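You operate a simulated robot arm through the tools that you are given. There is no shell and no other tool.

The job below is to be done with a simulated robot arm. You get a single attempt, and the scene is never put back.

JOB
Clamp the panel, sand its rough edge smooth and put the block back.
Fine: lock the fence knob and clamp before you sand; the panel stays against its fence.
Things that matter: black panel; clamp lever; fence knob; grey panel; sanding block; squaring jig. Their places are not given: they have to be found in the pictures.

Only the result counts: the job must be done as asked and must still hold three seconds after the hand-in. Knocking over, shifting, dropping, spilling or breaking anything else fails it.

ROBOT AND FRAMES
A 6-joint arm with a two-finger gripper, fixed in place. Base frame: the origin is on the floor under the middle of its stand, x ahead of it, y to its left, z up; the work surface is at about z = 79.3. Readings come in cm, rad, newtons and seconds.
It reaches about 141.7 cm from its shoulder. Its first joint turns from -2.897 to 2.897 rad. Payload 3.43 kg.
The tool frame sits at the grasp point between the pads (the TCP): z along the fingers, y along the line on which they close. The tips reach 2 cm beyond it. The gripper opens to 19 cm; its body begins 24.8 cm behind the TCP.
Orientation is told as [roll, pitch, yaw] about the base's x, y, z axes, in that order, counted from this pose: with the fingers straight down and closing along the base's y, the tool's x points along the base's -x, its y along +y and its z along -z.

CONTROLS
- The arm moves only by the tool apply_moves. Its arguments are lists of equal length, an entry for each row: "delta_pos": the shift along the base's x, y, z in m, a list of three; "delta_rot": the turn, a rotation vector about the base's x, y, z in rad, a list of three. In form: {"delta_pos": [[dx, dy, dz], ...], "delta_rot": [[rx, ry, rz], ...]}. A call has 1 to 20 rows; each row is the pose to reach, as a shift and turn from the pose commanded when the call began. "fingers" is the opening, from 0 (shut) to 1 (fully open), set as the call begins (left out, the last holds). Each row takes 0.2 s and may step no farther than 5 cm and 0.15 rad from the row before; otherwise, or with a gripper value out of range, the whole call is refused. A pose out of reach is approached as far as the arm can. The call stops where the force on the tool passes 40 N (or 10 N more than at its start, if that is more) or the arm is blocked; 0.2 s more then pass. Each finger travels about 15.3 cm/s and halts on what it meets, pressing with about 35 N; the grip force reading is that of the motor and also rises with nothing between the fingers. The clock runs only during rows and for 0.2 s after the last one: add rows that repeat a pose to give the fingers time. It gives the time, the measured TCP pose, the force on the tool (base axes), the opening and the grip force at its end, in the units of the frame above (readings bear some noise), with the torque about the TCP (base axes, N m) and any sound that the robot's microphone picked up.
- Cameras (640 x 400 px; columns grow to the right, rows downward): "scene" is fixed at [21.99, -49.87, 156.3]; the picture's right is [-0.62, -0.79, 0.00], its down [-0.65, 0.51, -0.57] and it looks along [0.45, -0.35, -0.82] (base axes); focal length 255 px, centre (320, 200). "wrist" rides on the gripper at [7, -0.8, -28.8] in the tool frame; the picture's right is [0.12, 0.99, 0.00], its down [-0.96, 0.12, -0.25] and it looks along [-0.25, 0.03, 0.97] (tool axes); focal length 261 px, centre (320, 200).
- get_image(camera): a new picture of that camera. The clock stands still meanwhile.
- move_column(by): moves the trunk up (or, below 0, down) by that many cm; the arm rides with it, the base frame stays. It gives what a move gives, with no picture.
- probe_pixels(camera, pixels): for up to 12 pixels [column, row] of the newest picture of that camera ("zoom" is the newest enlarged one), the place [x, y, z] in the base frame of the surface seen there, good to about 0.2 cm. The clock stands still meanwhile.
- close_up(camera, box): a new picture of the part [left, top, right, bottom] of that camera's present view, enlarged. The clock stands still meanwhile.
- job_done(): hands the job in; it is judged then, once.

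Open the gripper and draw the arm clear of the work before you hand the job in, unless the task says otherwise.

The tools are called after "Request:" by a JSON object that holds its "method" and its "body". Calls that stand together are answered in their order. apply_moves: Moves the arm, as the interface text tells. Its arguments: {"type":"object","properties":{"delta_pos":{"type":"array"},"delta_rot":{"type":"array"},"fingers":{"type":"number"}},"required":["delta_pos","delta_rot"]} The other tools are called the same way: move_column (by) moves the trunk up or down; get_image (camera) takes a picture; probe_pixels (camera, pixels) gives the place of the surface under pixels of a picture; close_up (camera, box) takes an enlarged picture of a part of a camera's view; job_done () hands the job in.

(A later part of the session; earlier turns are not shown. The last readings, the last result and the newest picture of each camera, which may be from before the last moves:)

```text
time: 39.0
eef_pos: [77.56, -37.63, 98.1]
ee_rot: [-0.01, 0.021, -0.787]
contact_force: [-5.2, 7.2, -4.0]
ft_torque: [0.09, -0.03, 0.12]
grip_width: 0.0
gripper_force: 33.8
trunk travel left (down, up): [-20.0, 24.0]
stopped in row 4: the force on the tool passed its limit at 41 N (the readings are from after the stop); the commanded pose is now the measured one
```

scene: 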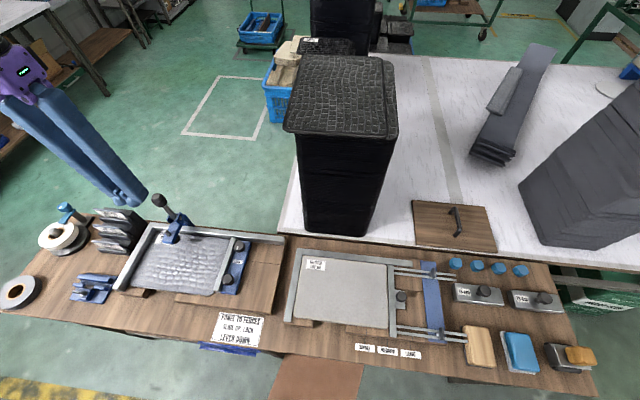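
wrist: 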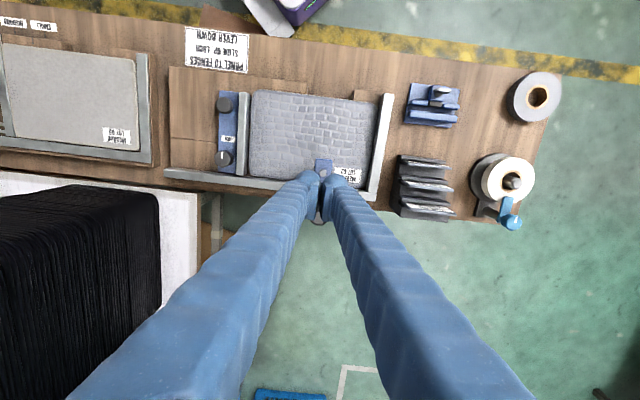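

The lever hardly yields. I back off a little and check the lever position and its mechanism more closely.

Request:
{"method": "apply_moves", "body": {"delta_pos": [[-0.007, 0.007, 0], [-0.014, 0.014, 0.0], [-0.014, 0.014, 0.04], [-0.03, 0.03, 0.08], [-0.06, 0.06, 0.1], [-0.09, 0.09, 0.1], [-0.12, 0.12, 0.1]], "delta_rot": [[0, 0, 0], [0, 0, 0], [0, 0, 0], [0, 0, 0], [0, 0, 0], [0, 0, 0], [0, 0, 0]]}}

Request:
{"method": "close_up", "body": {"camera": "scene", "box": [140, 185, 200, 245]}}

Request:
{"method": "probe_pixels", "body": {"camera": "zoom", "pixels": [[230, 60], [200, 80], [260, 60], [240, 100], [290, 140], [330, 190], [395, 200], [320, 220], [310, 175], [430, 200], [460, 240], [290, 290]]}}

Request:
{"method": "get_image", "body": {"camera": "wrist"}}

```text
time: 40.6
eef_pos: [65.47, -25.93, 108.29]
ee_rot: [-0.008, 0.018, -0.787]
contact_force: [-0.6, 1.3, -0.5]
ft_torque: [0.05, 0.03, 0.0]
grip_width: 0.0
gripper_force: 34.4
trunk travel left (down, up): [-20.0, 24.0]
```

```text
6.67 times, centred on (170, 215) of scene
```

zoom: 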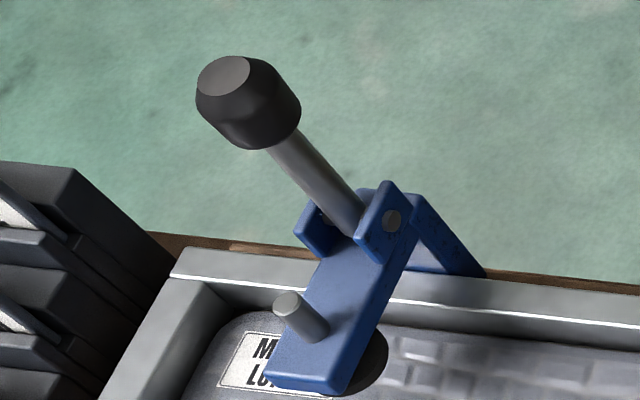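

```text
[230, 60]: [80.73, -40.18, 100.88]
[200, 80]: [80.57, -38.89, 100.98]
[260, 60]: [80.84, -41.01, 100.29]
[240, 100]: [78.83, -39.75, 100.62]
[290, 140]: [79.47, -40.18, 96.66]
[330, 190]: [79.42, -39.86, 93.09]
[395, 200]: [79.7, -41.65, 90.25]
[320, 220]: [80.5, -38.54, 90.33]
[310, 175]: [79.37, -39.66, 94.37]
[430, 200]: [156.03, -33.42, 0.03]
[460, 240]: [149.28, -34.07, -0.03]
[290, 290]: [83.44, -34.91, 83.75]
```

```text
taken
```

wrist: 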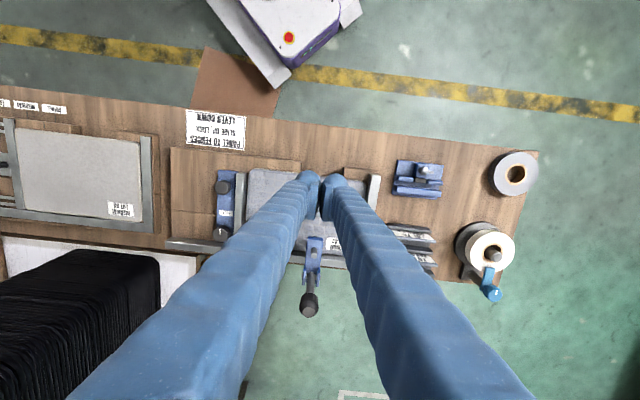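

The lever didn't move (its knob's still at scene (155.5,196.3)), so outward may be its end stop. I look closer at the clamp foot under the arm.

Request:
{"method": "close_up", "body": {"camera": "scene", "box": [160, 220, 190, 250]}}

Request:
{"method": "probe_pixels", "body": {"camera": "zoom", "pixels": [[380, 230], [400, 260], [360, 300], [330, 290], [420, 240], [440, 270], [390, 200], [250, 250], [200, 180], [300, 150], [370, 330], [240, 330]]}}

Request:
{"method": "close_up", "body": {"camera": "wrist", "box": [290, 225, 345, 325]}}

```text
13.33 times, centred on (175, 235) of scene
```

zoom: 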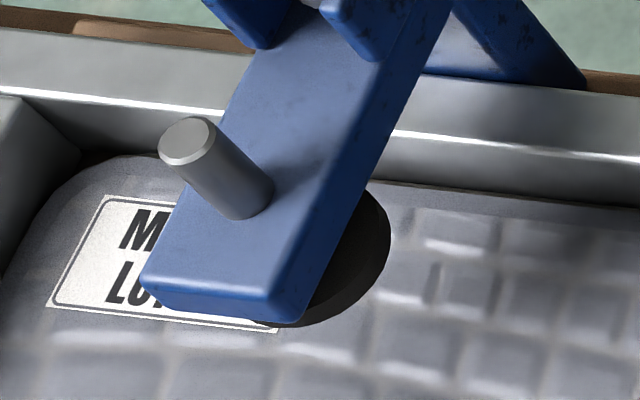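

```text
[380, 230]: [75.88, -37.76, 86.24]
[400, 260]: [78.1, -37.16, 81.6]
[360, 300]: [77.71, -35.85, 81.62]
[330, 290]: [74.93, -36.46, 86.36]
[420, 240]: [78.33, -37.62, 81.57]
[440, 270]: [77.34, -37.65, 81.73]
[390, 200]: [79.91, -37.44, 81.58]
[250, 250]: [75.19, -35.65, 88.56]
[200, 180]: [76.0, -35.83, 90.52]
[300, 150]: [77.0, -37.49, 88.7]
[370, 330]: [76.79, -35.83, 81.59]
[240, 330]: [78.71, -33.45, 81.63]
```

```text
4.00 times, centred on (318, 275) of wrist
```

zoom: 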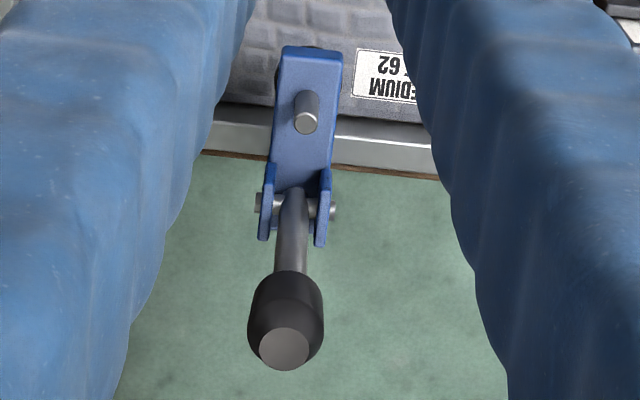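

The clamp foot hangs at z≈86, clear of the panel (81.6), so the clamp is open. I'll grip the lever knob itself from above (fingers closing along the bench axis) so that I can test motion both ways.

Request:
{"method": "apply_moves", "body": {"delta_pos": [[0.029, -0.028, 0.005], [0.058, -0.056, 0.01], [0.087, -0.084, 0.01], [0.116, -0.112, 0.01], [0.1433, -0.1399, 0.01]], "delta_rot": [[0, 0, 0], [0, 0, 0], [0, 0, 0], [0, 0, 0], [0, 0, 0]], "fingers": 0.45}}

Request:
{"method": "get_image", "body": {"camera": "wrist"}}

Request:
{"method": "close_up", "body": {"camera": "wrist", "box": [240, 130, 400, 250]}}

```text
time: 41.8
eef_pos: [79.9, -39.94, 108.97]
ee_rot: [-0.01, 0.019, -0.786]
contact_force: [0.8, 0.6, -0.6]
ft_torque: [-0.01, 0.06, 0.02]
grip_width: 8.56
gripper_force: 0.1
trunk travel left (down, up): [-20.0, 24.0]
```

```text
taken
```

wrist: 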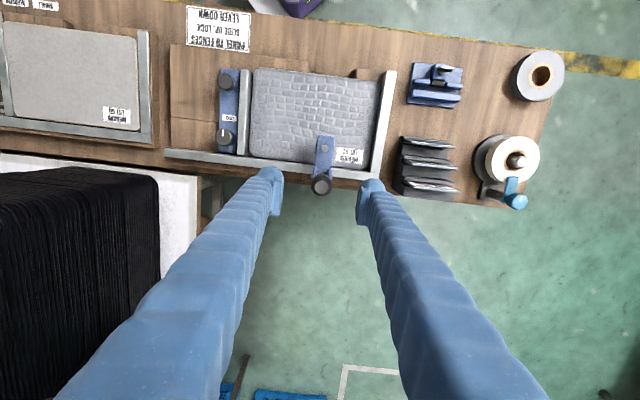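

```text
3.33 times, centred on (320, 190) of wrist
```

zoom: 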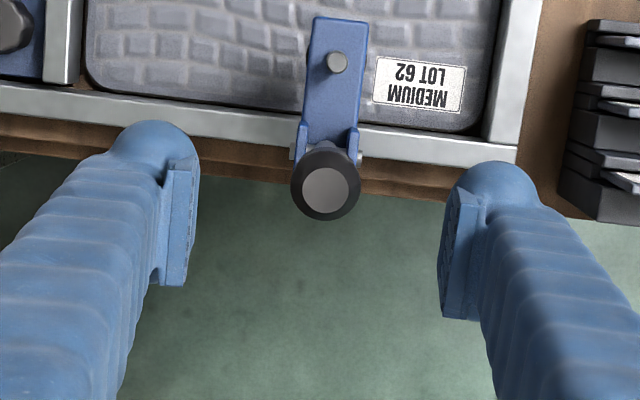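

The lever knob is centred between the fingers at (322,190). I descend and grip it.

Request:
{"method": "apply_moves", "body": {"delta_pos": [[0, 0, -0.04], [0, 0, -0.08], [0, 0, -0.109], [0, 0, -0.109]], "delta_rot": [[0, 0, 0], [0, 0, 0], [0, 0, 0], [0, 0, 0]]}}

Request:
{"method": "apply_moves", "body": {"delta_pos": [[0, 0, 0], [0, 0, 0], [0, 0, 0]], "delta_rot": [[0, 0, 0], [0, 0, 0], [0, 0, 0]], "fingers": 0.1}}

```text
time: 42.8
eef_pos: [79.84, -39.87, 98.19]
ee_rot: [-0.01, 0.018, -0.785]
contact_force: [0.8, 0.7, 0.0]
ft_torque: [0.04, 0.01, 0.03]
grip_width: 8.55
gripper_force: 0.1
trunk travel left (down, up): [-20.0, 24.0]
```

```text
time: 43.6
eef_pos: [79.97, -39.71, 98.25]
ee_rot: [-0.009, 0.017, -0.784]
contact_force: [9.0, 10.9, -1.7]
ft_torque: [0.12, -0.02, 0.0]
grip_width: 2.75
gripper_force: 44.9
trunk travel left (down, up): [-20.0, 24.0]
```

Gripped (width 2.75). I recentre by 0.15 cm along the bench axis and pull the knob inward (−o) in small steps.

Request:
{"method": "apply_moves", "body": {"delta_pos": [[0.0015, 0.0015, 0], [0.0001, 0.0029, 0], [-0.0013, 0.0043, 0], [-0.0027, 0.0057, 0]], "delta_rot": [[0, 0, 0], [0, 0, 0], [0, 0, 0], [0, 0, 0]]}}

```text
time: 44.6
eef_pos: [79.76, -39.33, 98.27]
ee_rot: [-0.007, 0.017, -0.787]
contact_force: [8.6, -12.9, -5.8]
ft_torque: [-0.56, -0.72, 0.04]
grip_width: 2.75
gripper_force: 44.6
trunk travel left (down, up): [-20.0, 24.0]
```

It yields ~0.4 cm with 15 N resistance. I continue a bit further inward.

Request:
{"method": "apply_moves", "body": {"delta_pos": [[-0.0014, 0.0014, 0], [-0.0028, 0.0028, 0], [-0.0042, 0.0042, 0], [-0.0056, 0.0056, 0]], "delta_rot": [[0, 0, 0], [0, 0, 0], [0, 0, 0], [0, 0, 0]]}}

Request:
{"method": "close_up", "body": {"camera": "scene", "box": [120, 170, 220, 250]}}

Request:
{"method": "close_up", "body": {"camera": "wrist", "box": [260, 130, 380, 250]}}

```text
time: 45.6
eef_pos: [79.01, -38.84, 98.12]
ee_rot: [-0.011, 0.02, -0.787]
contact_force: [5.0, -18.0, -10.7]
ft_torque: [-0.54, -0.79, 0.04]
grip_width: 2.75
gripper_force: 45.2
trunk travel left (down, up): [-20.0, 24.0]
```

```text
5.00 times, centred on (170, 210) of scene
```

zoom: 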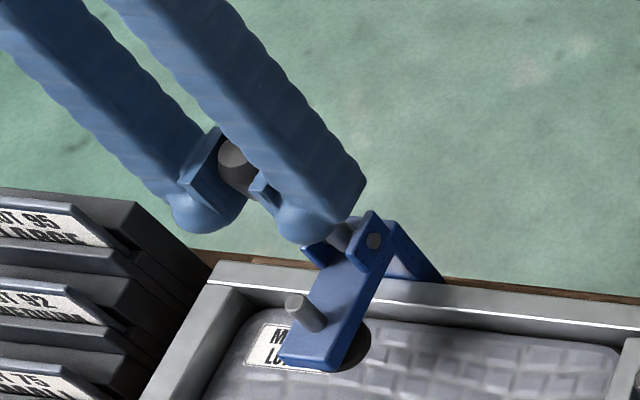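

```text
3.33 times, centred on (320, 190) of wrist
```

zoom: 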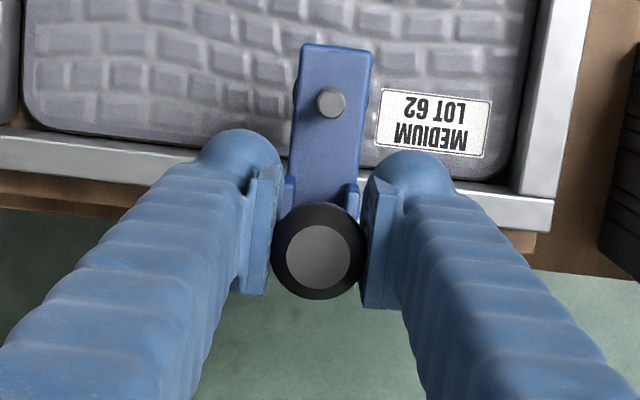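

Request:
{"method": "probe_pixels", "body": {"camera": "zoom", "pixels": [[318, 255], [318, 230], [318, 284], [290, 255], [348, 255], [318, 210], [330, 105], [318, 295]]}}

```text
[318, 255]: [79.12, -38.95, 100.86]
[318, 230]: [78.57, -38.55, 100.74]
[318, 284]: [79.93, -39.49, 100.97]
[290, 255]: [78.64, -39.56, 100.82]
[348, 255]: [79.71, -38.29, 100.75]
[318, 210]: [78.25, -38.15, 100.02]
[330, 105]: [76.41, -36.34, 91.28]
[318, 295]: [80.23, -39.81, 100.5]
```

The lever knob moved 1.1 cm inward (top now at t≈83.6), so inward is the free direction. I release the grip, then will push it from its outer side with closed fingers.

Request:
{"method": "apply_moves", "body": {"delta_pos": [[0, 0, 0], [0, 0, 0.01], [0, 0, 0.05], [0, 0, 0.09], [0.02, -0.02, 0.11], [0.05, -0.05, 0.115], [0.055, -0.055, 0.115]], "delta_rot": [[0, 0, 0], [0, 0, 0], [0, 0, 0], [0, 0, 0], [0, 0, 0], [0, 0, 0], [0, 0, 0]], "fingers": 0.45}}

Request:
{"method": "apply_moves", "body": {"delta_pos": [[0, 0, 0], [0, 0, 0], [0, 0, 0]], "delta_rot": [[0, 0, 0], [0, 0, 0], [0, 0, 0]], "fingers": 0}}

Request:
{"method": "close_up", "body": {"camera": "scene", "box": [120, 170, 220, 250]}}

Request:
{"method": "close_up", "body": {"camera": "wrist", "box": [260, 100, 380, 220]}}

```text
time: 47.2
eef_pos: [84.42, -44.19, 109.9]
ee_rot: [-0.009, 0.018, -0.786]
contact_force: [0.6, -0.4, 0.6]
ft_torque: [0.07, -0.03, -0.01]
grip_width: 8.57
gripper_force: 0.1
trunk travel left (down, up): [-20.0, 24.0]
```

```text
time: 48.0
eef_pos: [84.48, -44.07, 109.67]
ee_rot: [-0.008, 0.019, -0.787]
contact_force: [-0.3, 0.3, 0.5]
ft_torque: [-0.01, 0.02, 0.0]
grip_width: 0.0
gripper_force: 34.1
trunk travel left (down, up): [-20.0, 24.0]
```

```text
5.00 times, centred on (170, 210) of scene
```

zoom: 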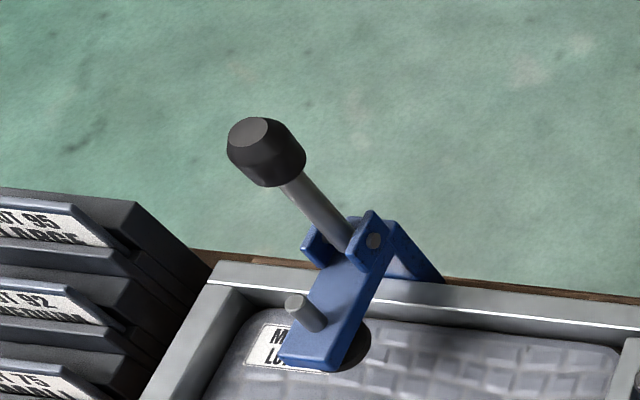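

```text
3.33 times, centred on (320, 160) of wrist
```

zoom: 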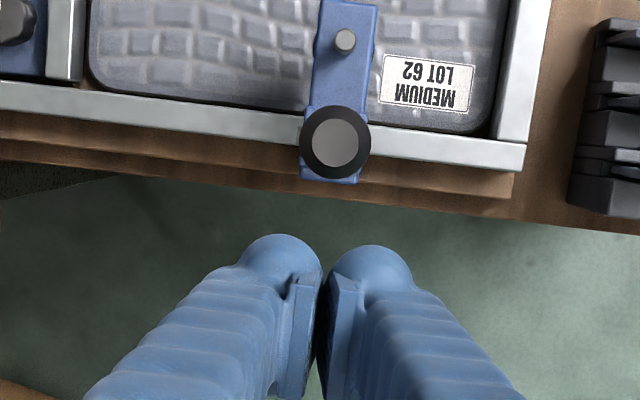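

The lever stays where I left it (leaning inward). I descend on its outer side and push it inward along its arc.

Request:
{"method": "apply_moves", "body": {"delta_pos": [[0, 0, -0.04], [0, 0, -0.08], [0, 0, -0.097], [-0.007, 0.007, -0.097], [-0.014, 0.014, -0.097], [-0.019, 0.019, -0.096], [-0.025, 0.025, -0.095], [-0.031, 0.031, -0.094], [-0.037, 0.037, -0.095], [-0.043, 0.043, -0.097], [-0.049, 0.049, -0.1], [-0.055, 0.055, -0.103]], "delta_rot": [[0, 0, 0], [0, 0, 0], [0, 0, 0], [0, 0, 0], [0, 0, 0], [0, 0, 0], [0, 0, 0], [0, 0, 0], [0, 0, 0], [0, 0, 0], [0, 0, 0], [0, 0, 0]]}}

Request:
{"method": "close_up", "body": {"camera": "scene", "box": [120, 170, 220, 250]}}

```text
time: 50.6
eef_pos: [79.0, -38.63, 99.64]
ee_rot: [-0.01, 0.017, -0.788]
contact_force: [0.2, 0.1, -0.2]
ft_torque: [0.01, -0.06, -0.01]
grip_width: 0.0
gripper_force: 34.4
trunk travel left (down, up): [-20.0, 24.0]
```

```text
5.00 times, centred on (170, 210) of scene
```

zoom: 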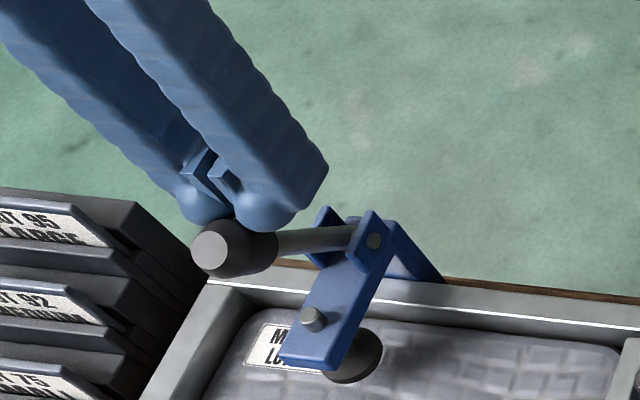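

The lever swings freely inward and the clamp foot is descending. I continue along the arc, pressing down.

Request:
{"method": "apply_moves", "body": {"delta_pos": [[-0.005, 0.005, -0.004], [-0.01, 0.01, -0.01], [-0.015, 0.015, -0.015], [-0.02, 0.02, -0.021], [-0.024, 0.024, -0.027], [-0.028, 0.028, -0.034], [-0.031, 0.031, -0.041]], "delta_rot": [[0, 0, 0], [0, 0, 0], [0, 0, 0], [0, 0, 0], [0, 0, 0], [0, 0, 0], [0, 0, 0]]}}

Request:
{"method": "close_up", "body": {"camera": "scene", "box": [120, 170, 220, 250]}}

```text
time: 52.2
eef_pos: [75.92, -35.49, 95.38]
ee_rot: [-0.011, 0.018, -0.784]
contact_force: [0.1, -0.7, 0.5]
ft_torque: [-0.01, -0.02, 0.0]
grip_width: 0.0
gripper_force: 34.1
trunk travel left (down, up): [-20.0, 24.0]
```

```text
5.00 times, centred on (170, 210) of scene
```

zoom: 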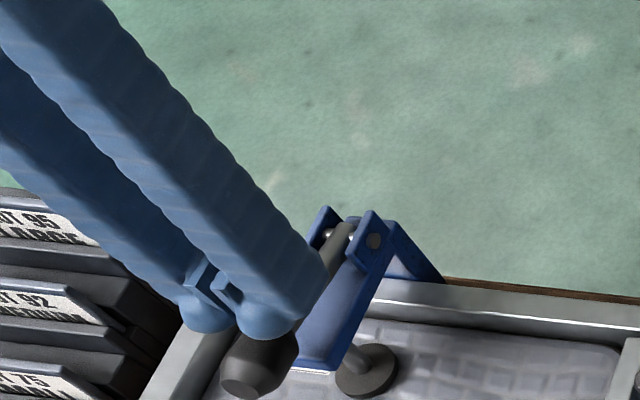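

The foot is now near the panel and force remains ~0; I press the lever further down in small steps until resistance appears.

Request:
{"method": "apply_moves", "body": {"delta_pos": [[-0.002, 0.002, -0.005], [-0.003, 0.003, -0.01], [-0.004, 0.004, -0.015], [-0.005, 0.005, -0.02]], "delta_rot": [[0, 0, 0], [0, 0, 0], [0, 0, 0], [0, 0, 0]]}}

Request:
{"method": "close_up", "body": {"camera": "scene", "box": [120, 180, 220, 260]}}

```text
time: 53.1
eef_pos: [75.69, -35.34, 94.54]
ee_rot: [-0.004, 0.008, -0.785]
contact_force: [-2.3, -4.0, 15.2]
ft_torque: [0.12, 0.28, -0.04]
grip_width: 0.61
gripper_force: 34.3
trunk travel left (down, up): [-20.0, 24.0]
stopped in row 4: the force on the tool passed its limit at 46 N (the readings are from after the stop); the commanded pose is now the measured one
```

```text
5.00 times, centred on (170, 220) of scene
```

zoom: 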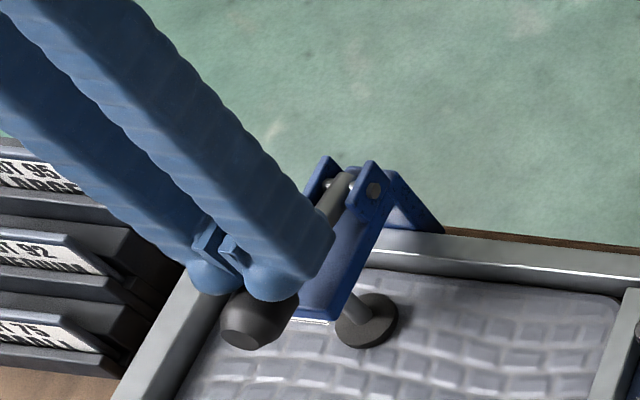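

The lever met resistance at 46 N. I lift off and inspect the clamp state.

Request:
{"method": "apply_moves", "body": {"delta_pos": [[0, 0, 0.03], [0, 0, 0.07], [-0.01, 0.01, 0.11], [-0.04, 0.04, 0.14], [-0.075, 0.075, 0.14], [-0.11, 0.11, 0.14]], "delta_rot": [[0, 0, 0], [0, 0, 0], [0, 0, 0], [0, 0, 0], [0, 0, 0], [0, 0, 0]]}}

Request:
{"method": "close_up", "body": {"camera": "scene", "box": [135, 195, 205, 265]}}

Request:
{"method": "probe_pixels", "body": {"camera": "zoom", "pixels": [[250, 300], [235, 330], [290, 270], [320, 230], [380, 310], [400, 290], [345, 300], [320, 280], [375, 180], [340, 200], [360, 290], [390, 330]]}}

Request:
{"method": "get_image", "body": {"camera": "wrist"}}

```text
refused: row 4 steps farther than a row can; nothing moved
```

```text
5.71 times, centred on (170, 230) of scene
```

zoom: 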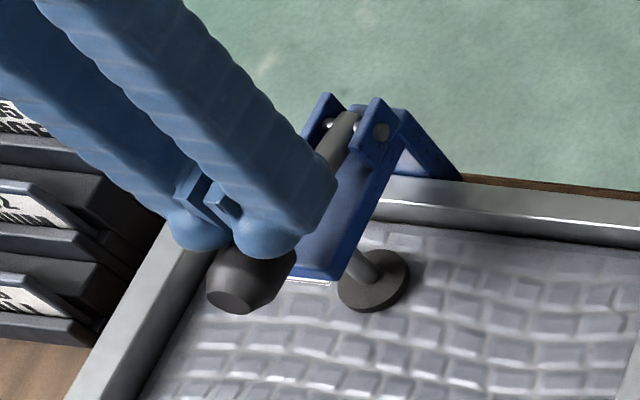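

```text
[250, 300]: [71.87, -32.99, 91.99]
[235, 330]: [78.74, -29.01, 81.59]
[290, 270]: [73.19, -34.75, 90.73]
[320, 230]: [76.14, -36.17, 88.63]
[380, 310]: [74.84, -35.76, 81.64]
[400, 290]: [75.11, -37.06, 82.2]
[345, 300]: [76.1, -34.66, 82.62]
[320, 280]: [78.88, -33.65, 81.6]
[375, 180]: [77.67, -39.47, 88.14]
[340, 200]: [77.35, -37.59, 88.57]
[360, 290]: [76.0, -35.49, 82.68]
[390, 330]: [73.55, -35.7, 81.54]
```

```text
taken
```

wrist: 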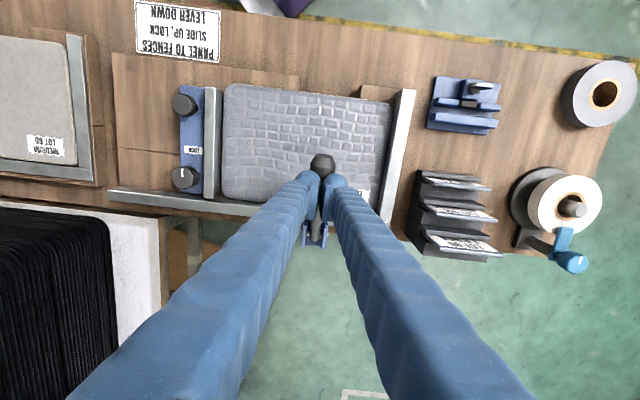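

The foot's top is at z≈82.6, so its underside is on the panel (81.6). I lift off in smaller steps and inspect.

Request:
{"method": "apply_moves", "body": {"delta_pos": [[0, 0, 0.03], [0, 0, 0.07], [-0.01, 0.01, 0.11], [-0.035, 0.035, 0.13], [-0.065, 0.065, 0.14], [-0.1, 0.1, 0.14]], "delta_rot": [[0, 0, 0], [0, 0, 0], [0, 0, 0], [0, 0, 0], [0, 0, 0], [0, 0, 0]]}}

Request:
{"method": "close_up", "body": {"camera": "scene", "box": [135, 195, 205, 265]}}

Request:
{"method": "probe_pixels", "body": {"camera": "zoom", "pixels": [[240, 260], [235, 295], [270, 260], [300, 200], [320, 160], [345, 130], [285, 230], [380, 280], [360, 290], [350, 300], [250, 220], [265, 285]]}}

Request:
{"method": "get_image", "body": {"camera": "wrist"}}

```text
time: 54.5
eef_pos: [65.73, -25.4, 108.24]
ee_rot: [-0.005, 0.009, -0.788]
contact_force: [-0.8, -0.3, 1.0]
ft_torque: [0.06, -0.07, 0.0]
grip_width: 0.0
gripper_force: 34.5
trunk travel left (down, up): [-20.0, 24.0]
```

```text
5.71 times, centred on (170, 230) of scene
```

zoom: 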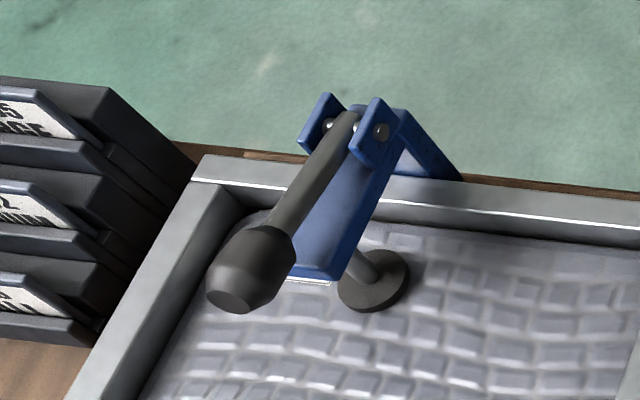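

```text
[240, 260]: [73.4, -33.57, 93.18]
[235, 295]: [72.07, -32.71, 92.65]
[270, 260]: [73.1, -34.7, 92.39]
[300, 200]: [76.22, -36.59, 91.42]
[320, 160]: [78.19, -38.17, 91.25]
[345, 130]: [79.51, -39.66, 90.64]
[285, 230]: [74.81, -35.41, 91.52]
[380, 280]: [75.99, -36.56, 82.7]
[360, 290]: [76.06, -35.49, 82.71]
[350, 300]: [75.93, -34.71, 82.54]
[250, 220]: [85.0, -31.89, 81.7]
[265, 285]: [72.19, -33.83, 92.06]
```

```text
taken
```

wrist: 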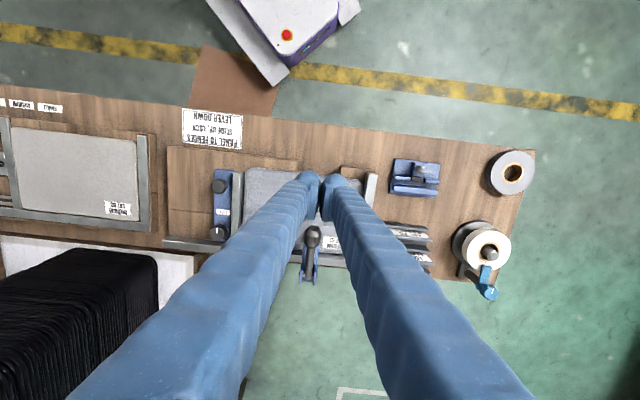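

The lever now lies horizontally inward with the foot seated on the panel — clamped. Before fetching the block I open the gripper and take an overhead look at the panel's near edge for exact geometry.

Request:
{"method": "apply_moves", "body": {"delta_pos": [[-0.02, -0.01, 0.02], [-0.05, -0.03, 0.05], [-0.07, -0.05, 0.08], [-0.07, -0.07, 0.1]], "delta_rot": [[0, 0, -0.03], [0, 0, -0.06], [0, 0, -0.09], [0, 0, -0.1]], "fingers": 1}}

Request:
{"method": "get_image", "body": {"camera": "wrist"}}

Request:
{"method": "close_up", "body": {"camera": "wrist", "box": [230, 150, 410, 262]}}

```text
time: 55.5
eef_pos: [58.75, -32.21, 118.34]
ee_rot: [-0.008, 0.012, -0.888]
contact_force: [0.6, 0.1, 0.2]
ft_torque: [-0.01, 0.0, 0.02]
grip_width: 19.04
gripper_force: 0.1
trunk travel left (down, up): [-20.0, 24.0]
```

```text
taken
```

wrist: 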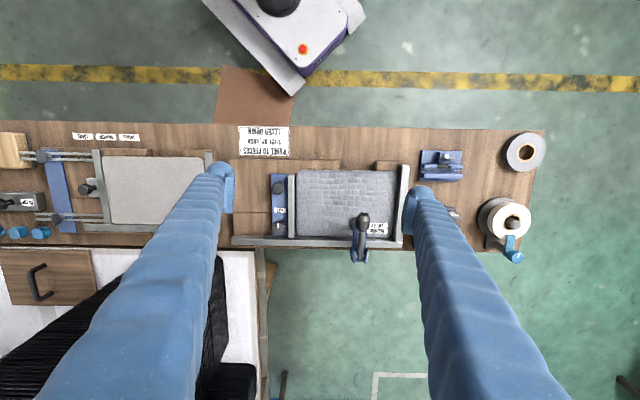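

```text
3.56 times, centred on (320, 206) of wrist
```

zoom: 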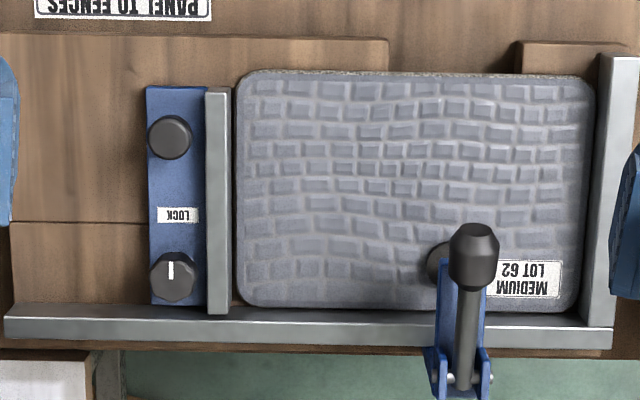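

Clear overhead view. I zoom into the near edge and probe its line and surroundings.

Request:
{"method": "close_up", "body": {"camera": "wrist", "box": [280, 150, 350, 194]}}

Request:
{"method": "probe_pixels", "body": {"camera": "zoom", "pixels": [[70, 210], [100, 185], [160, 183], [160, 190], [160, 198], [400, 183], [400, 190], [400, 198], [300, 80], [300, 110], [60, 225], [30, 215]]}}

Request:
{"method": "close_up", "body": {"camera": "wrist", "box": [340, 150, 410, 194]}}

Request:
{"method": "probe_pixels", "body": {"camera": "zoom", "pixels": [[100, 183], [100, 190], [100, 198], [400, 190], [400, 197], [400, 204], [470, 215], [480, 230], [540, 180], [540, 140], [200, 130], [350, 130]]}}

```text
9.09 times, centred on (315, 172) of wrist
```

zoom: 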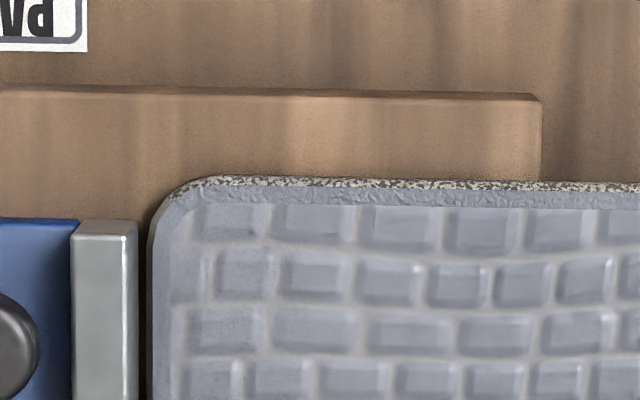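

```text
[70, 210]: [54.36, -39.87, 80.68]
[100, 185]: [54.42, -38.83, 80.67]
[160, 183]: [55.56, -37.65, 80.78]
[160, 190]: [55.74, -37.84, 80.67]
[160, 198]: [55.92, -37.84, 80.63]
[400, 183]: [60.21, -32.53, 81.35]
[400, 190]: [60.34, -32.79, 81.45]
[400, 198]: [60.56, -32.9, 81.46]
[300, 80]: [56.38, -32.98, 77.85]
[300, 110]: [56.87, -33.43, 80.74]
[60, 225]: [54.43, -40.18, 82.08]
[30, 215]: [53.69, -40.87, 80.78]
```

```text
9.09 times, centred on (375, 172) of wrist
```

zoom: 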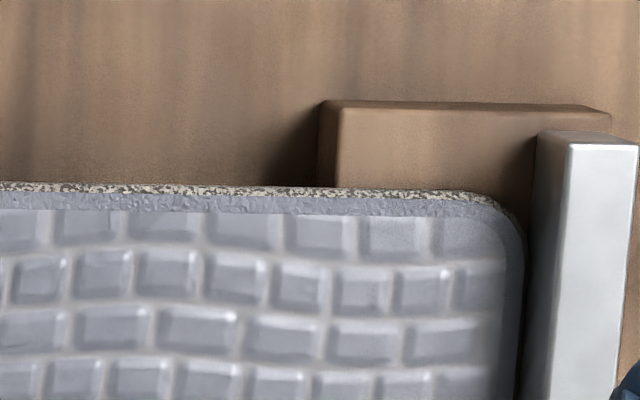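

```text
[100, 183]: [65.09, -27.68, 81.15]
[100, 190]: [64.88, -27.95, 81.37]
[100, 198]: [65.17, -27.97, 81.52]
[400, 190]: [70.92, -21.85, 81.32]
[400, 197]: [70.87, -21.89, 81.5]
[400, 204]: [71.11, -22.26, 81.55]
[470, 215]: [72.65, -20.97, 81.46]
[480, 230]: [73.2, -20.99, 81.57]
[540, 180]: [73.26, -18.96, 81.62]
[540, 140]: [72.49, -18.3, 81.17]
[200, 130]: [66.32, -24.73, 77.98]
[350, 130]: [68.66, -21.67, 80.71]
```

The near edge is a straight line at t≈65.6 (parallel to the bench axis), panel z 80.7–81.5, rough from s≈13.6 to 37.7; the left fence's near end is at t≈64.2. Now I travel to above the sanding block with yaw +0.785.

Request:
{"method": "apply_moves", "body": {"delta_pos": [[-0.034, -0.032, 0], [-0.068, -0.064, 0], [-0.101, -0.095, 0], [-0.135, -0.127, 0], [-0.169, -0.159, 0], [-0.203, -0.191, -0.005], [-0.236, -0.222, -0.01], [-0.27, -0.254, -0.015], [-0.304, -0.286, -0.02], [-0.338, -0.318, -0.025], [-0.371, -0.349, -0.03], [-0.405, -0.381, -0.035], [-0.439, -0.413, -0.04], [-0.473, -0.445, -0.045], [-0.506, -0.476, -0.05], [-0.54, -0.508, -0.055], [-0.574, -0.54, -0.06]], "delta_rot": [[0, 0, 0.098], [0, 0, 0.197], [0, 0, 0.295], [0, 0, 0.394], [0, 0, 0.492], [0, 0, 0.59], [0, 0, 0.689], [0, 0, 0.787], [0, 0, 0.886], [0, 0, 0.984], [0, 0, 1.082], [0, 0, 1.181], [0, 0, 1.279], [0, 0, 1.378], [0, 0, 1.476], [0, 0, 1.575], [0, 0, 1.673]]}}

Request:
{"method": "get_image", "body": {"camera": "wrist"}}

Request:
{"method": "get_image", "body": {"camera": "scene"}}

```text
time: 59.1
eef_pos: [1.14, -86.41, 112.22]
ee_rot: [-0.006, 0.008, 0.789]
contact_force: [-0.5, 0.6, -0.8]
ft_torque: [-0.05, -0.09, -0.02]
grip_width: 19.01
gripper_force: 0.2
trunk travel left (down, up): [-20.0, 24.0]
```

```text
taken
```

wrist: 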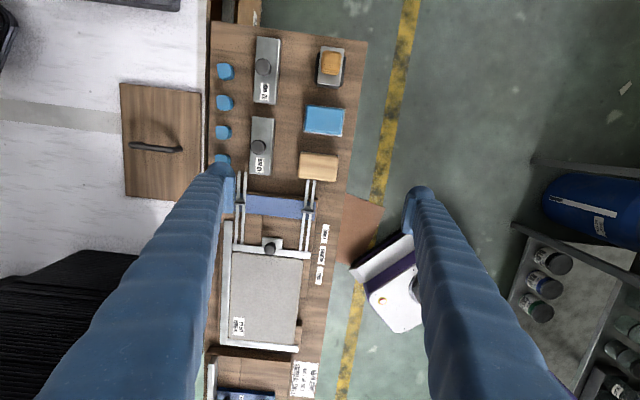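

```text
taken
```

scene: 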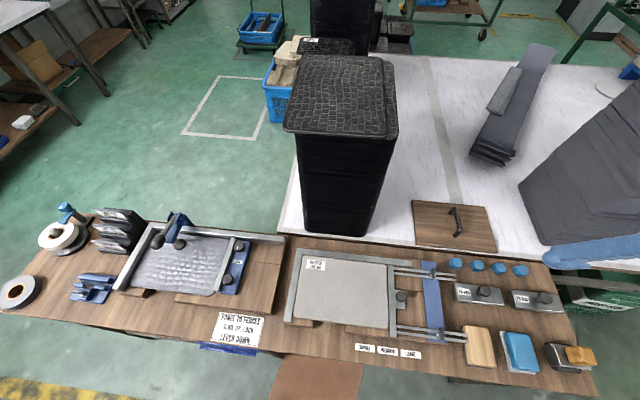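

The tan block is at wrist (318,167). I zoom in on it and probe its outline and the rods' ends.

Request:
{"method": "close_up", "body": {"camera": "wrist", "box": [285, 140, 355, 195]}}

Request:
{"method": "probe_pixels", "body": {"camera": "zoom", "pixels": [[315, 195], [145, 195], [480, 195], [315, 110], [315, 285], [150, 120], [470, 120], [150, 270], [470, 275], [310, 320], [200, 320], [500, 300]]}}

Request:
{"method": "close_up", "body": {"camera": "scene", "box": [455, 315, 505, 375]}}

Request:
{"method": "probe_pixels", "body": {"camera": "zoom", "pixels": [[180, 60], [340, 75], [415, 300], [225, 295], [170, 100], [200, 250], [215, 305], [350, 315], [195, 150], [210, 90], [300, 180], [230, 150]]}}

```text
7.27 times, centred on (320, 168) of wrist
```

zoom: 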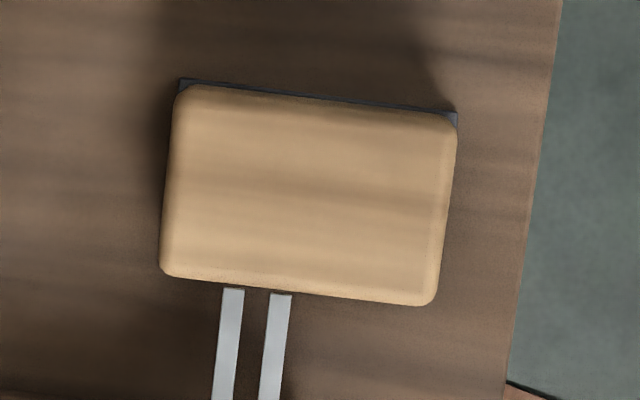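

```text
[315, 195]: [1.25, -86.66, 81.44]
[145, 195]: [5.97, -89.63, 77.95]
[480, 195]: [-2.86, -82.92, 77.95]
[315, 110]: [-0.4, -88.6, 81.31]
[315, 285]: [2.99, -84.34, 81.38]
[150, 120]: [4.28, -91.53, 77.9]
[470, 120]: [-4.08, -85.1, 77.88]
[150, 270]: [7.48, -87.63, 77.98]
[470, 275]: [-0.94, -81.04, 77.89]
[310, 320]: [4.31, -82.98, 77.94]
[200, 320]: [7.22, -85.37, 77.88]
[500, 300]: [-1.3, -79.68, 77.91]
```

```text
6.67 times, centred on (480, 345) of scene
```

zoom: 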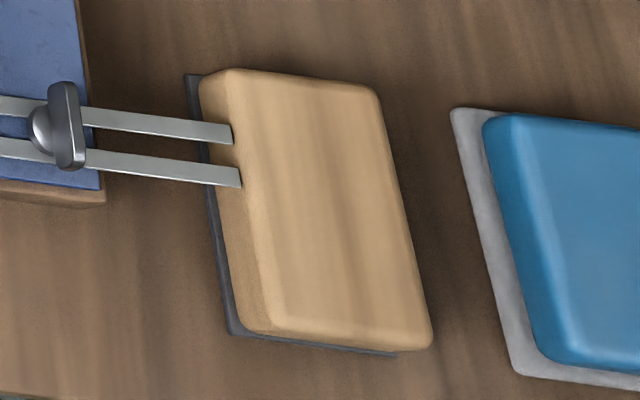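

```text
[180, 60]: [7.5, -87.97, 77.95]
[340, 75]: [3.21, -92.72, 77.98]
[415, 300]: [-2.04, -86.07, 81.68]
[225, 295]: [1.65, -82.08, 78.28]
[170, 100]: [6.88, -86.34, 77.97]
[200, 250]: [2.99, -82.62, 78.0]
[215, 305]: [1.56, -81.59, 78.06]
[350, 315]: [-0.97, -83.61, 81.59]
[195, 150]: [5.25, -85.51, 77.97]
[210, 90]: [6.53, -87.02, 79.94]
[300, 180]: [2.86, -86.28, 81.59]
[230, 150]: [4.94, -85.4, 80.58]
```

The block measures about 8.6 (along t) × 6 cm, centre ≈ (1.45,-86.8), top 81.5, with the rods almost touching its +s side. I'll descend to z≈90 with a 10.6 cm opening aligned across its length and check centring.

Request:
{"method": "apply_moves", "body": {"delta_pos": [[0.003, -0.004, -0.045], [0.003, -0.004, -0.09], [0.003, -0.004, -0.135], [0.003, -0.004, -0.18], [0.003, -0.004, -0.217], [0.003, -0.004, -0.217]], "delta_rot": [[0, 0, 0], [0, 0, 0], [0, 0, 0], [0, 0, -0.002], [0, 0, -0.004], [0, 0, -0.004]], "fingers": 0.56}}

Request:
{"method": "close_up", "body": {"camera": "wrist", "box": [240, 120, 400, 230]}}

Request:
{"method": "close_up", "body": {"camera": "scene", "box": [430, 290, 540, 380]}}

```text
time: 60.5
eef_pos: [1.62, -86.6, 90.52]
ee_rot: [-0.007, 0.009, 0.783]
contact_force: [-0.8, -0.6, -0.2]
ft_torque: [0.1, -0.01, 0.0]
grip_width: 10.65
gripper_force: 0.1
trunk travel left (down, up): [-20.0, 24.0]
```

```text
3.64 times, centred on (320, 175) of wrist
```

zoom: 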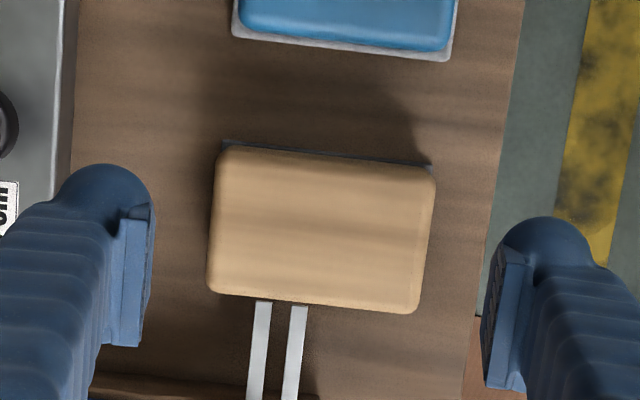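

```text
4.44 times, centred on (485, 335) of scene
```

zoom: 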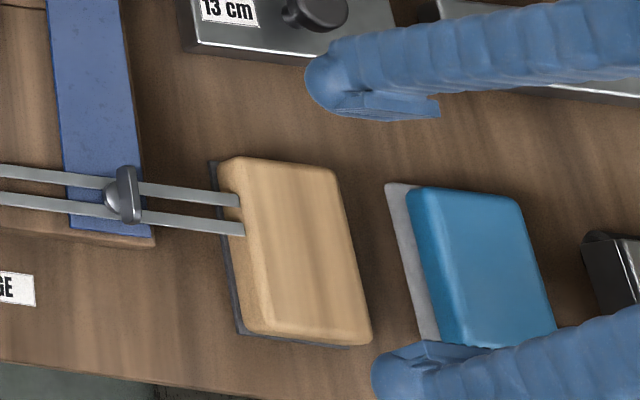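

Request:
{"method": "close_up", "body": {"camera": "wrist", "box": [285, 150, 355, 205]}}

Request:
{"method": "probe_pixels", "body": {"camera": "zoom", "pixels": [[325, 210], [115, 190], [130, 190], [530, 210], [515, 210], [325, 100], [325, 90], [320, 325], [320, 335], [150, 110], [530, 140], [150, 340]]}}

```text
7.27 times, centred on (320, 178) of wrist
```

zoom: 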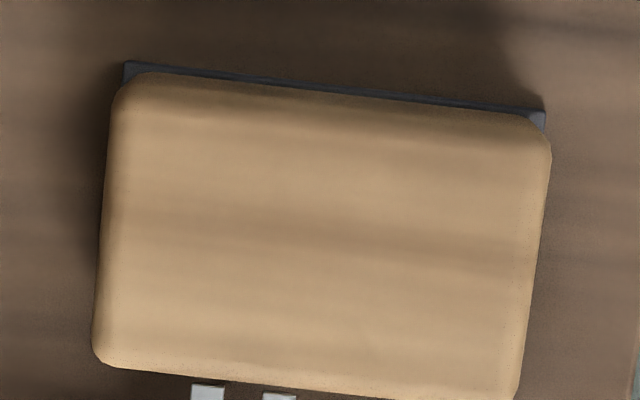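

```text
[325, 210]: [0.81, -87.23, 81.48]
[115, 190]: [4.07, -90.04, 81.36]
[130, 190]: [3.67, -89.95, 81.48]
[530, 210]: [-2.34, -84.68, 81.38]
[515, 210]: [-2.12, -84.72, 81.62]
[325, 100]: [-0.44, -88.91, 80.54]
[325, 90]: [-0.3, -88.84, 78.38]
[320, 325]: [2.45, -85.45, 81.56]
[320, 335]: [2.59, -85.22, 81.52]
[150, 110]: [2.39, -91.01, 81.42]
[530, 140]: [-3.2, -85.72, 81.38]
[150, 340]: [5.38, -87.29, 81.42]
```

The TCP is centred in t and only 0.25 cm toward +s — good as is. I descend to z≈81.2 and close on the block.

Request:
{"method": "apply_moves", "body": {"delta_pos": [[0, 0, -0.03], [0, 0, -0.06], [0, 0, -0.085], [0, 0, -0.092], [0, 0, -0.092]], "delta_rot": [[0, 0, 0], [0, 0, 0], [0, 0, 0], [0, 0, 0], [0, 0, 0]]}}

Request:
{"method": "apply_moves", "body": {"delta_pos": [[0, 0, 0], [0, 0, 0], [0, 0, 0]], "delta_rot": [[0, 0, 0], [0, 0, 0], [0, 0, 0]], "fingers": 0.35}}

Request:
{"method": "close_up", "body": {"camera": "scene", "box": [430, 290, 540, 380]}}

```text
time: 61.7
eef_pos: [1.68, -86.77, 81.33]
ee_rot: [-0.004, 0.009, 0.783]
contact_force: [0.1, -0.4, -1.0]
ft_torque: [-0.02, 0.02, -0.01]
grip_width: 10.68
gripper_force: 0.2
trunk travel left (down, up): [-20.0, 24.0]
```

```text
time: 62.5
eef_pos: [1.49, -86.65, 81.34]
ee_rot: [-0.006, 0.008, 0.784]
contact_force: [0.3, -0.3, 1.1]
ft_torque: [0.04, 0.03, -0.02]
grip_width: 8.86
gripper_force: 35.1
trunk travel left (down, up): [-20.0, 24.0]
```

```text
4.44 times, centred on (485, 335) of scene
```

zoom: 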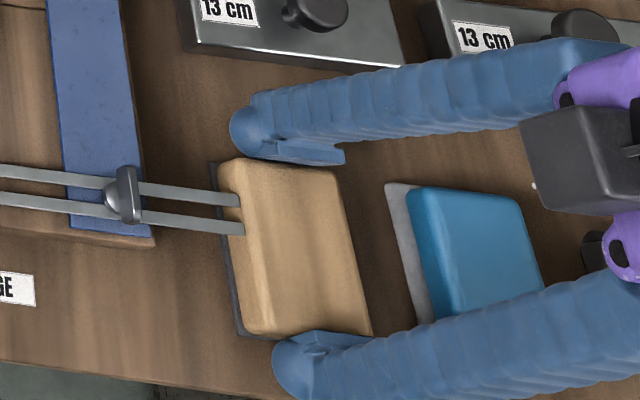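

Gripped at 8.86 cm with 35 N (pick pose TCP (1.49,-86.65,81.34), yaw 0.784 — to be reused for returning). I lift straight up slowly.

Request:
{"method": "apply_moves", "body": {"delta_pos": [[0, 0, 0.005], [0, 0, 0.015], [0, 0, 0.03], [0, 0, 0.06], [0, 0, 0.1], [0, 0, 0.14], [0, 0, 0.18]], "delta_rot": [[0, 0, 0], [0, 0, 0], [0, 0, 0], [0, 0, 0], [0, 0, 0], [0, 0, 0], [0, 0, 0]], "fingers": 0.3}}

Request:
{"method": "get_image", "body": {"camera": "scene"}}

Request:
{"method": "get_image", "body": {"camera": "wrist"}}

```text
time: 64.1
eef_pos: [1.53, -86.53, 99.47]
ee_rot: [-0.006, 0.008, 0.784]
contact_force: [-0.6, 0.0, -1.0]
ft_torque: [-0.01, 0.02, -0.01]
grip_width: 8.88
gripper_force: 35.0
trunk travel left (down, up): [-20.0, 24.0]
```

```text
taken
```

scene: 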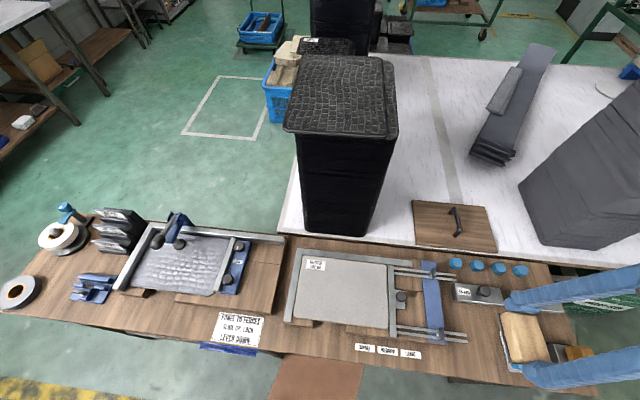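

```text
taken
```

wrist: 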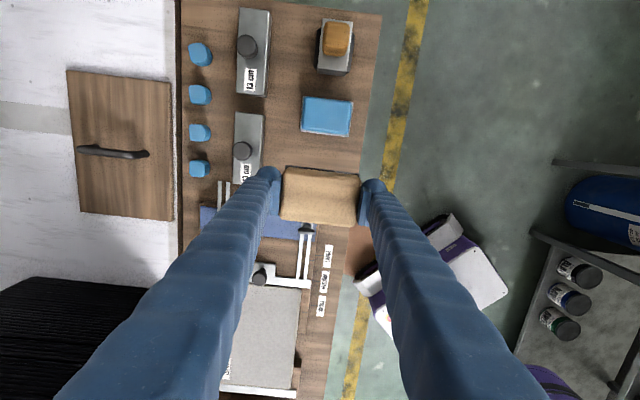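

The block is lifted. I check that the abrasive sheet came along and nothing else moved.

Request:
{"method": "close_up", "body": {"camera": "scene", "box": [440, 290, 570, 390]}}

Request:
{"method": "close_up", "body": {"camera": "wrist", "box": [265, 155, 375, 235]}}

```text
4.00 times, centred on (505, 340) of scene
```

zoom: 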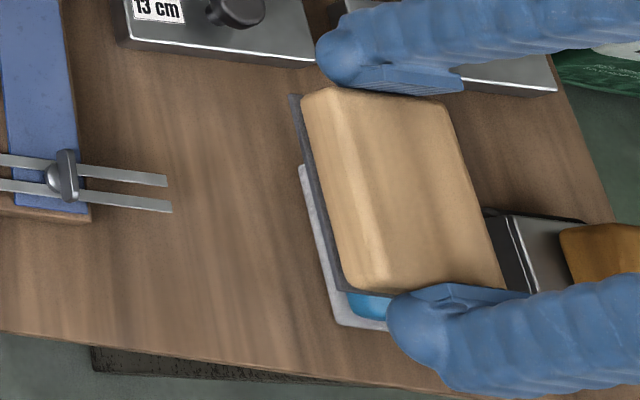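

```text
5.00 times, centred on (320, 195) of wrist
```

zoom: 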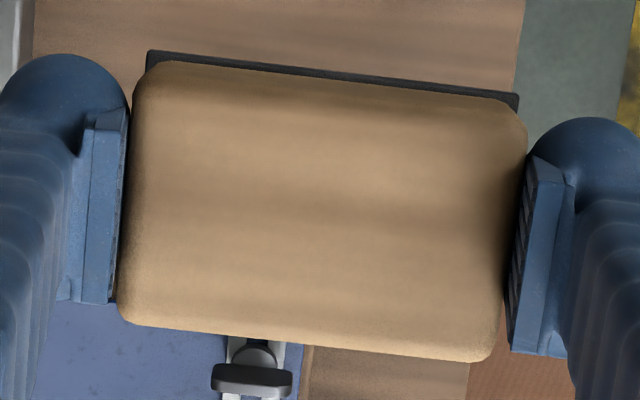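

The block with its abrasive sheet is held. I travel back toward the panel at a safe height while turning the tool by +90° to yaw ≈ 2.356 so the block's length will lie along the edge with the camera on top.

Request:
{"method": "apply_moves", "body": {"delta_pos": [[0.033, 0.032, 0.015], [0.065, 0.064, 0.03], [0.098, 0.096, 0.045], [0.131, 0.128, 0.06], [0.163, 0.16, 0.075], [0.196, 0.192, 0.09], [0.228, 0.224, 0.105], [0.261, 0.256, 0.12], [0.294, 0.288, 0.135], [0.326, 0.32, 0.15], [0.359, 0.352, 0.155], [0.392, 0.384, 0.155], [0.424, 0.416, 0.155], [0.457, 0.448, 0.155], [0.49, 0.48, 0.155], [0.522, 0.512, 0.155], [0.555, 0.545, 0.155]], "delta_rot": [[0, 0, 0.092], [0, 0, 0.185], [0, 0, 0.277], [0, 0, 0.37], [0, 0, 0.462], [0, 0, 0.555], [0, 0, 0.647], [0, 0, 0.74], [0, 0, 0.832], [0, 0, 0.925], [0, 0, 1.017], [0, 0, 1.11], [0, 0, 1.202], [0, 0, 1.295], [0, 0, 1.387], [0, 0, 1.48], [0, 0, 1.572]]}}

Request:
{"method": "get_image", "body": {"camera": "scene"}}

```text
time: 67.7
eef_pos: [57.2, -32.21, 114.75]
ee_rot: [-0.006, 0.008, 2.357]
contact_force: [0.1, 0.0, -0.8]
ft_torque: [-0.02, 0.06, 0.01]
grip_width: 8.86
gripper_force: 35.3
trunk travel left (down, up): [-20.0, 24.0]
```

```text
taken
```

scene: 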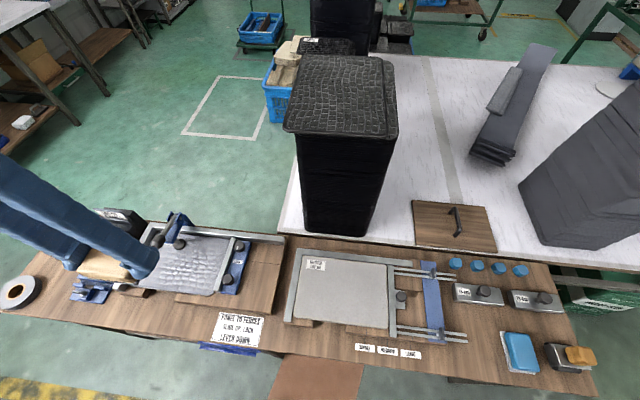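

Yaw 2.357 reached. Now I start tilting the tool outward (about −e axis) while moving to s=25, t=66, z≈106; first half of the tilt.

Request:
{"method": "apply_moves", "body": {"delta_pos": [[0.012, 0.005, -0.015], [0.024, 0.01, -0.03], [0.036, 0.016, -0.045], [0.048, 0.021, -0.06], [0.06, 0.027, -0.075], [0.0715, 0.032, -0.087]], "delta_rot": [[-0.094, -0.094, 0], [-0.189, -0.189, 0], [-0.283, -0.283, 0], [-0.377, -0.377, 0], [-0.471, -0.471, 0], [-0.566, -0.566, 0]]}}

Request:
{"method": "get_image", "body": {"camera": "scene"}}

```text
time: 69.3
eef_pos: [50.81, -32.18, 102.31]
ee_rot: [0.334, 0.59, 2.443]
contact_force: [-0.4, 0.5, -0.5]
ft_torque: [-0.03, 0.0, 0.0]
grip_width: 8.87
gripper_force: 35.0
out of reach, approached as far as the arm can: row 4, 5
trunk travel left (down, up): [-20.0, 24.0]
stopped in row 6: the arm was blocked; the commanded pose is now the measured one
```

```text
taken
```

scene: 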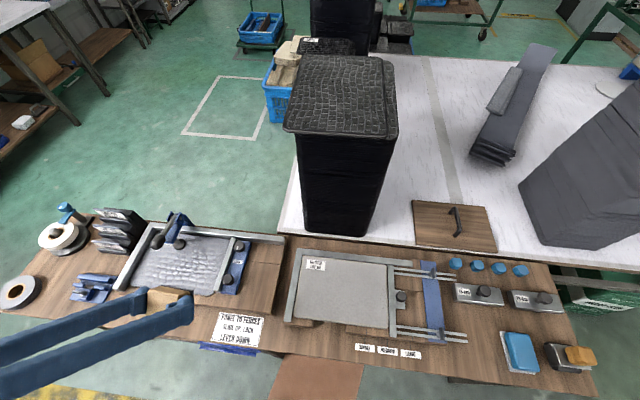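

The flipped tilt hit the arm's limits (pose deviated). I undo the tilt and return to the vertical pose at (57.2,-32.2,114.7).

Request:
{"method": "apply_moves", "body": {"delta_pos": [[0.013, 0, 0.025], [0.026, 0, 0.05], [0.038, 0, 0.075], [0.051, 0, 0.1], [0.064, 0, 0.124], [0.064, 0, 0.124]], "delta_rot": [[0.127, 0.043, 0.004], [0.253, 0.085, 0.008], [0.38, 0.128, 0.011], [0.506, 0.17, 0.015], [0.633, 0.213, 0.019], [0.633, 0.213, 0.019]]}}

Request:
{"method": "get_image", "body": {"camera": "scene"}}

```text
time: 70.7
eef_pos: [57.13, -32.21, 114.44]
ee_rot: [0.0, -0.001, 2.36]
contact_force: [0.6, -0.9, -0.9]
ft_torque: [0.08, -0.03, -0.03]
grip_width: 8.87
gripper_force: 35.3
trunk travel left (down, up): [-20.0, 24.0]
```

```text
taken
```

scene: 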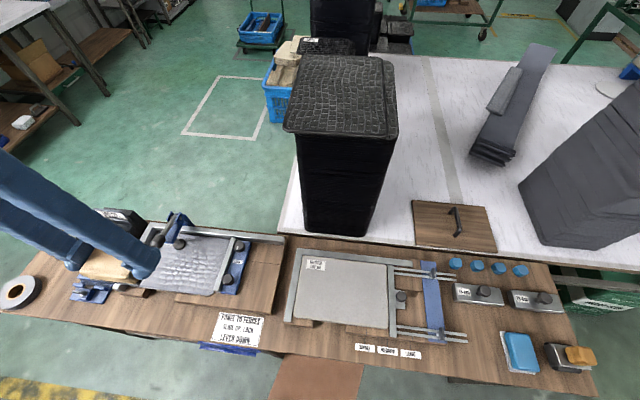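

Vertical again. I rotate by −π to yaw −0.785 (non-flipped configuration).

Request:
{"method": "apply_moves", "body": {"delta_pos": [[0, 0, 0], [0, 0, 0], [0, 0, 0], [0, 0, 0], [0, 0, 0], [0, 0, 0], [0, 0, 0], [0, 0, 0], [0, 0, 0], [0, 0, 0], [0, 0, 0]], "delta_rot": [[0, 0, -0.143], [0, 0, -0.286], [0, 0, -0.429], [0, 0, -0.572], [0, 0, -0.715], [0, 0, -0.858], [0, 0, -1.001], [0, 0, -1.144], [0, 0, -1.287], [0, 0, -1.43], [0, 0, -1.573]]}}

Request:
{"method": "apply_moves", "body": {"delta_pos": [[0, 0, 0], [0, 0, 0], [0, 0, 0], [0, 0, 0], [0, 0, 0], [0, 0, 0], [0, 0, 0], [0, 0, 0], [0, 0, 0], [0, 0, 0], [0, 0, 0]], "delta_rot": [[0, 0, -0.143], [0, 0, -0.286], [0, 0, -0.429], [0, 0, -0.572], [0, 0, -0.715], [0, 0, -0.858], [0, 0, -1.001], [0, 0, -1.144], [0, 0, -1.287], [0, 0, -1.43], [0, 0, -1.573]]}}

```text
time: 73.1
eef_pos: [57.21, -32.21, 114.65]
ee_rot: [0.001, -0.001, 0.784]
contact_force: [0.1, -0.5, -1.0]
ft_torque: [0.01, -0.02, 0.01]
grip_width: 8.87
gripper_force: 34.6
trunk travel left (down, up): [-20.0, 24.0]
```

```text
time: 75.5
eef_pos: [57.33, -32.46, 114.63]
ee_rot: [0.0, -0.001, -0.789]
contact_force: [-0.2, 0.2, -1.1]
ft_torque: [0.01, 0.01, 0.0]
grip_width: 8.87
gripper_force: 34.8
trunk travel left (down, up): [-20.0, 24.0]
```

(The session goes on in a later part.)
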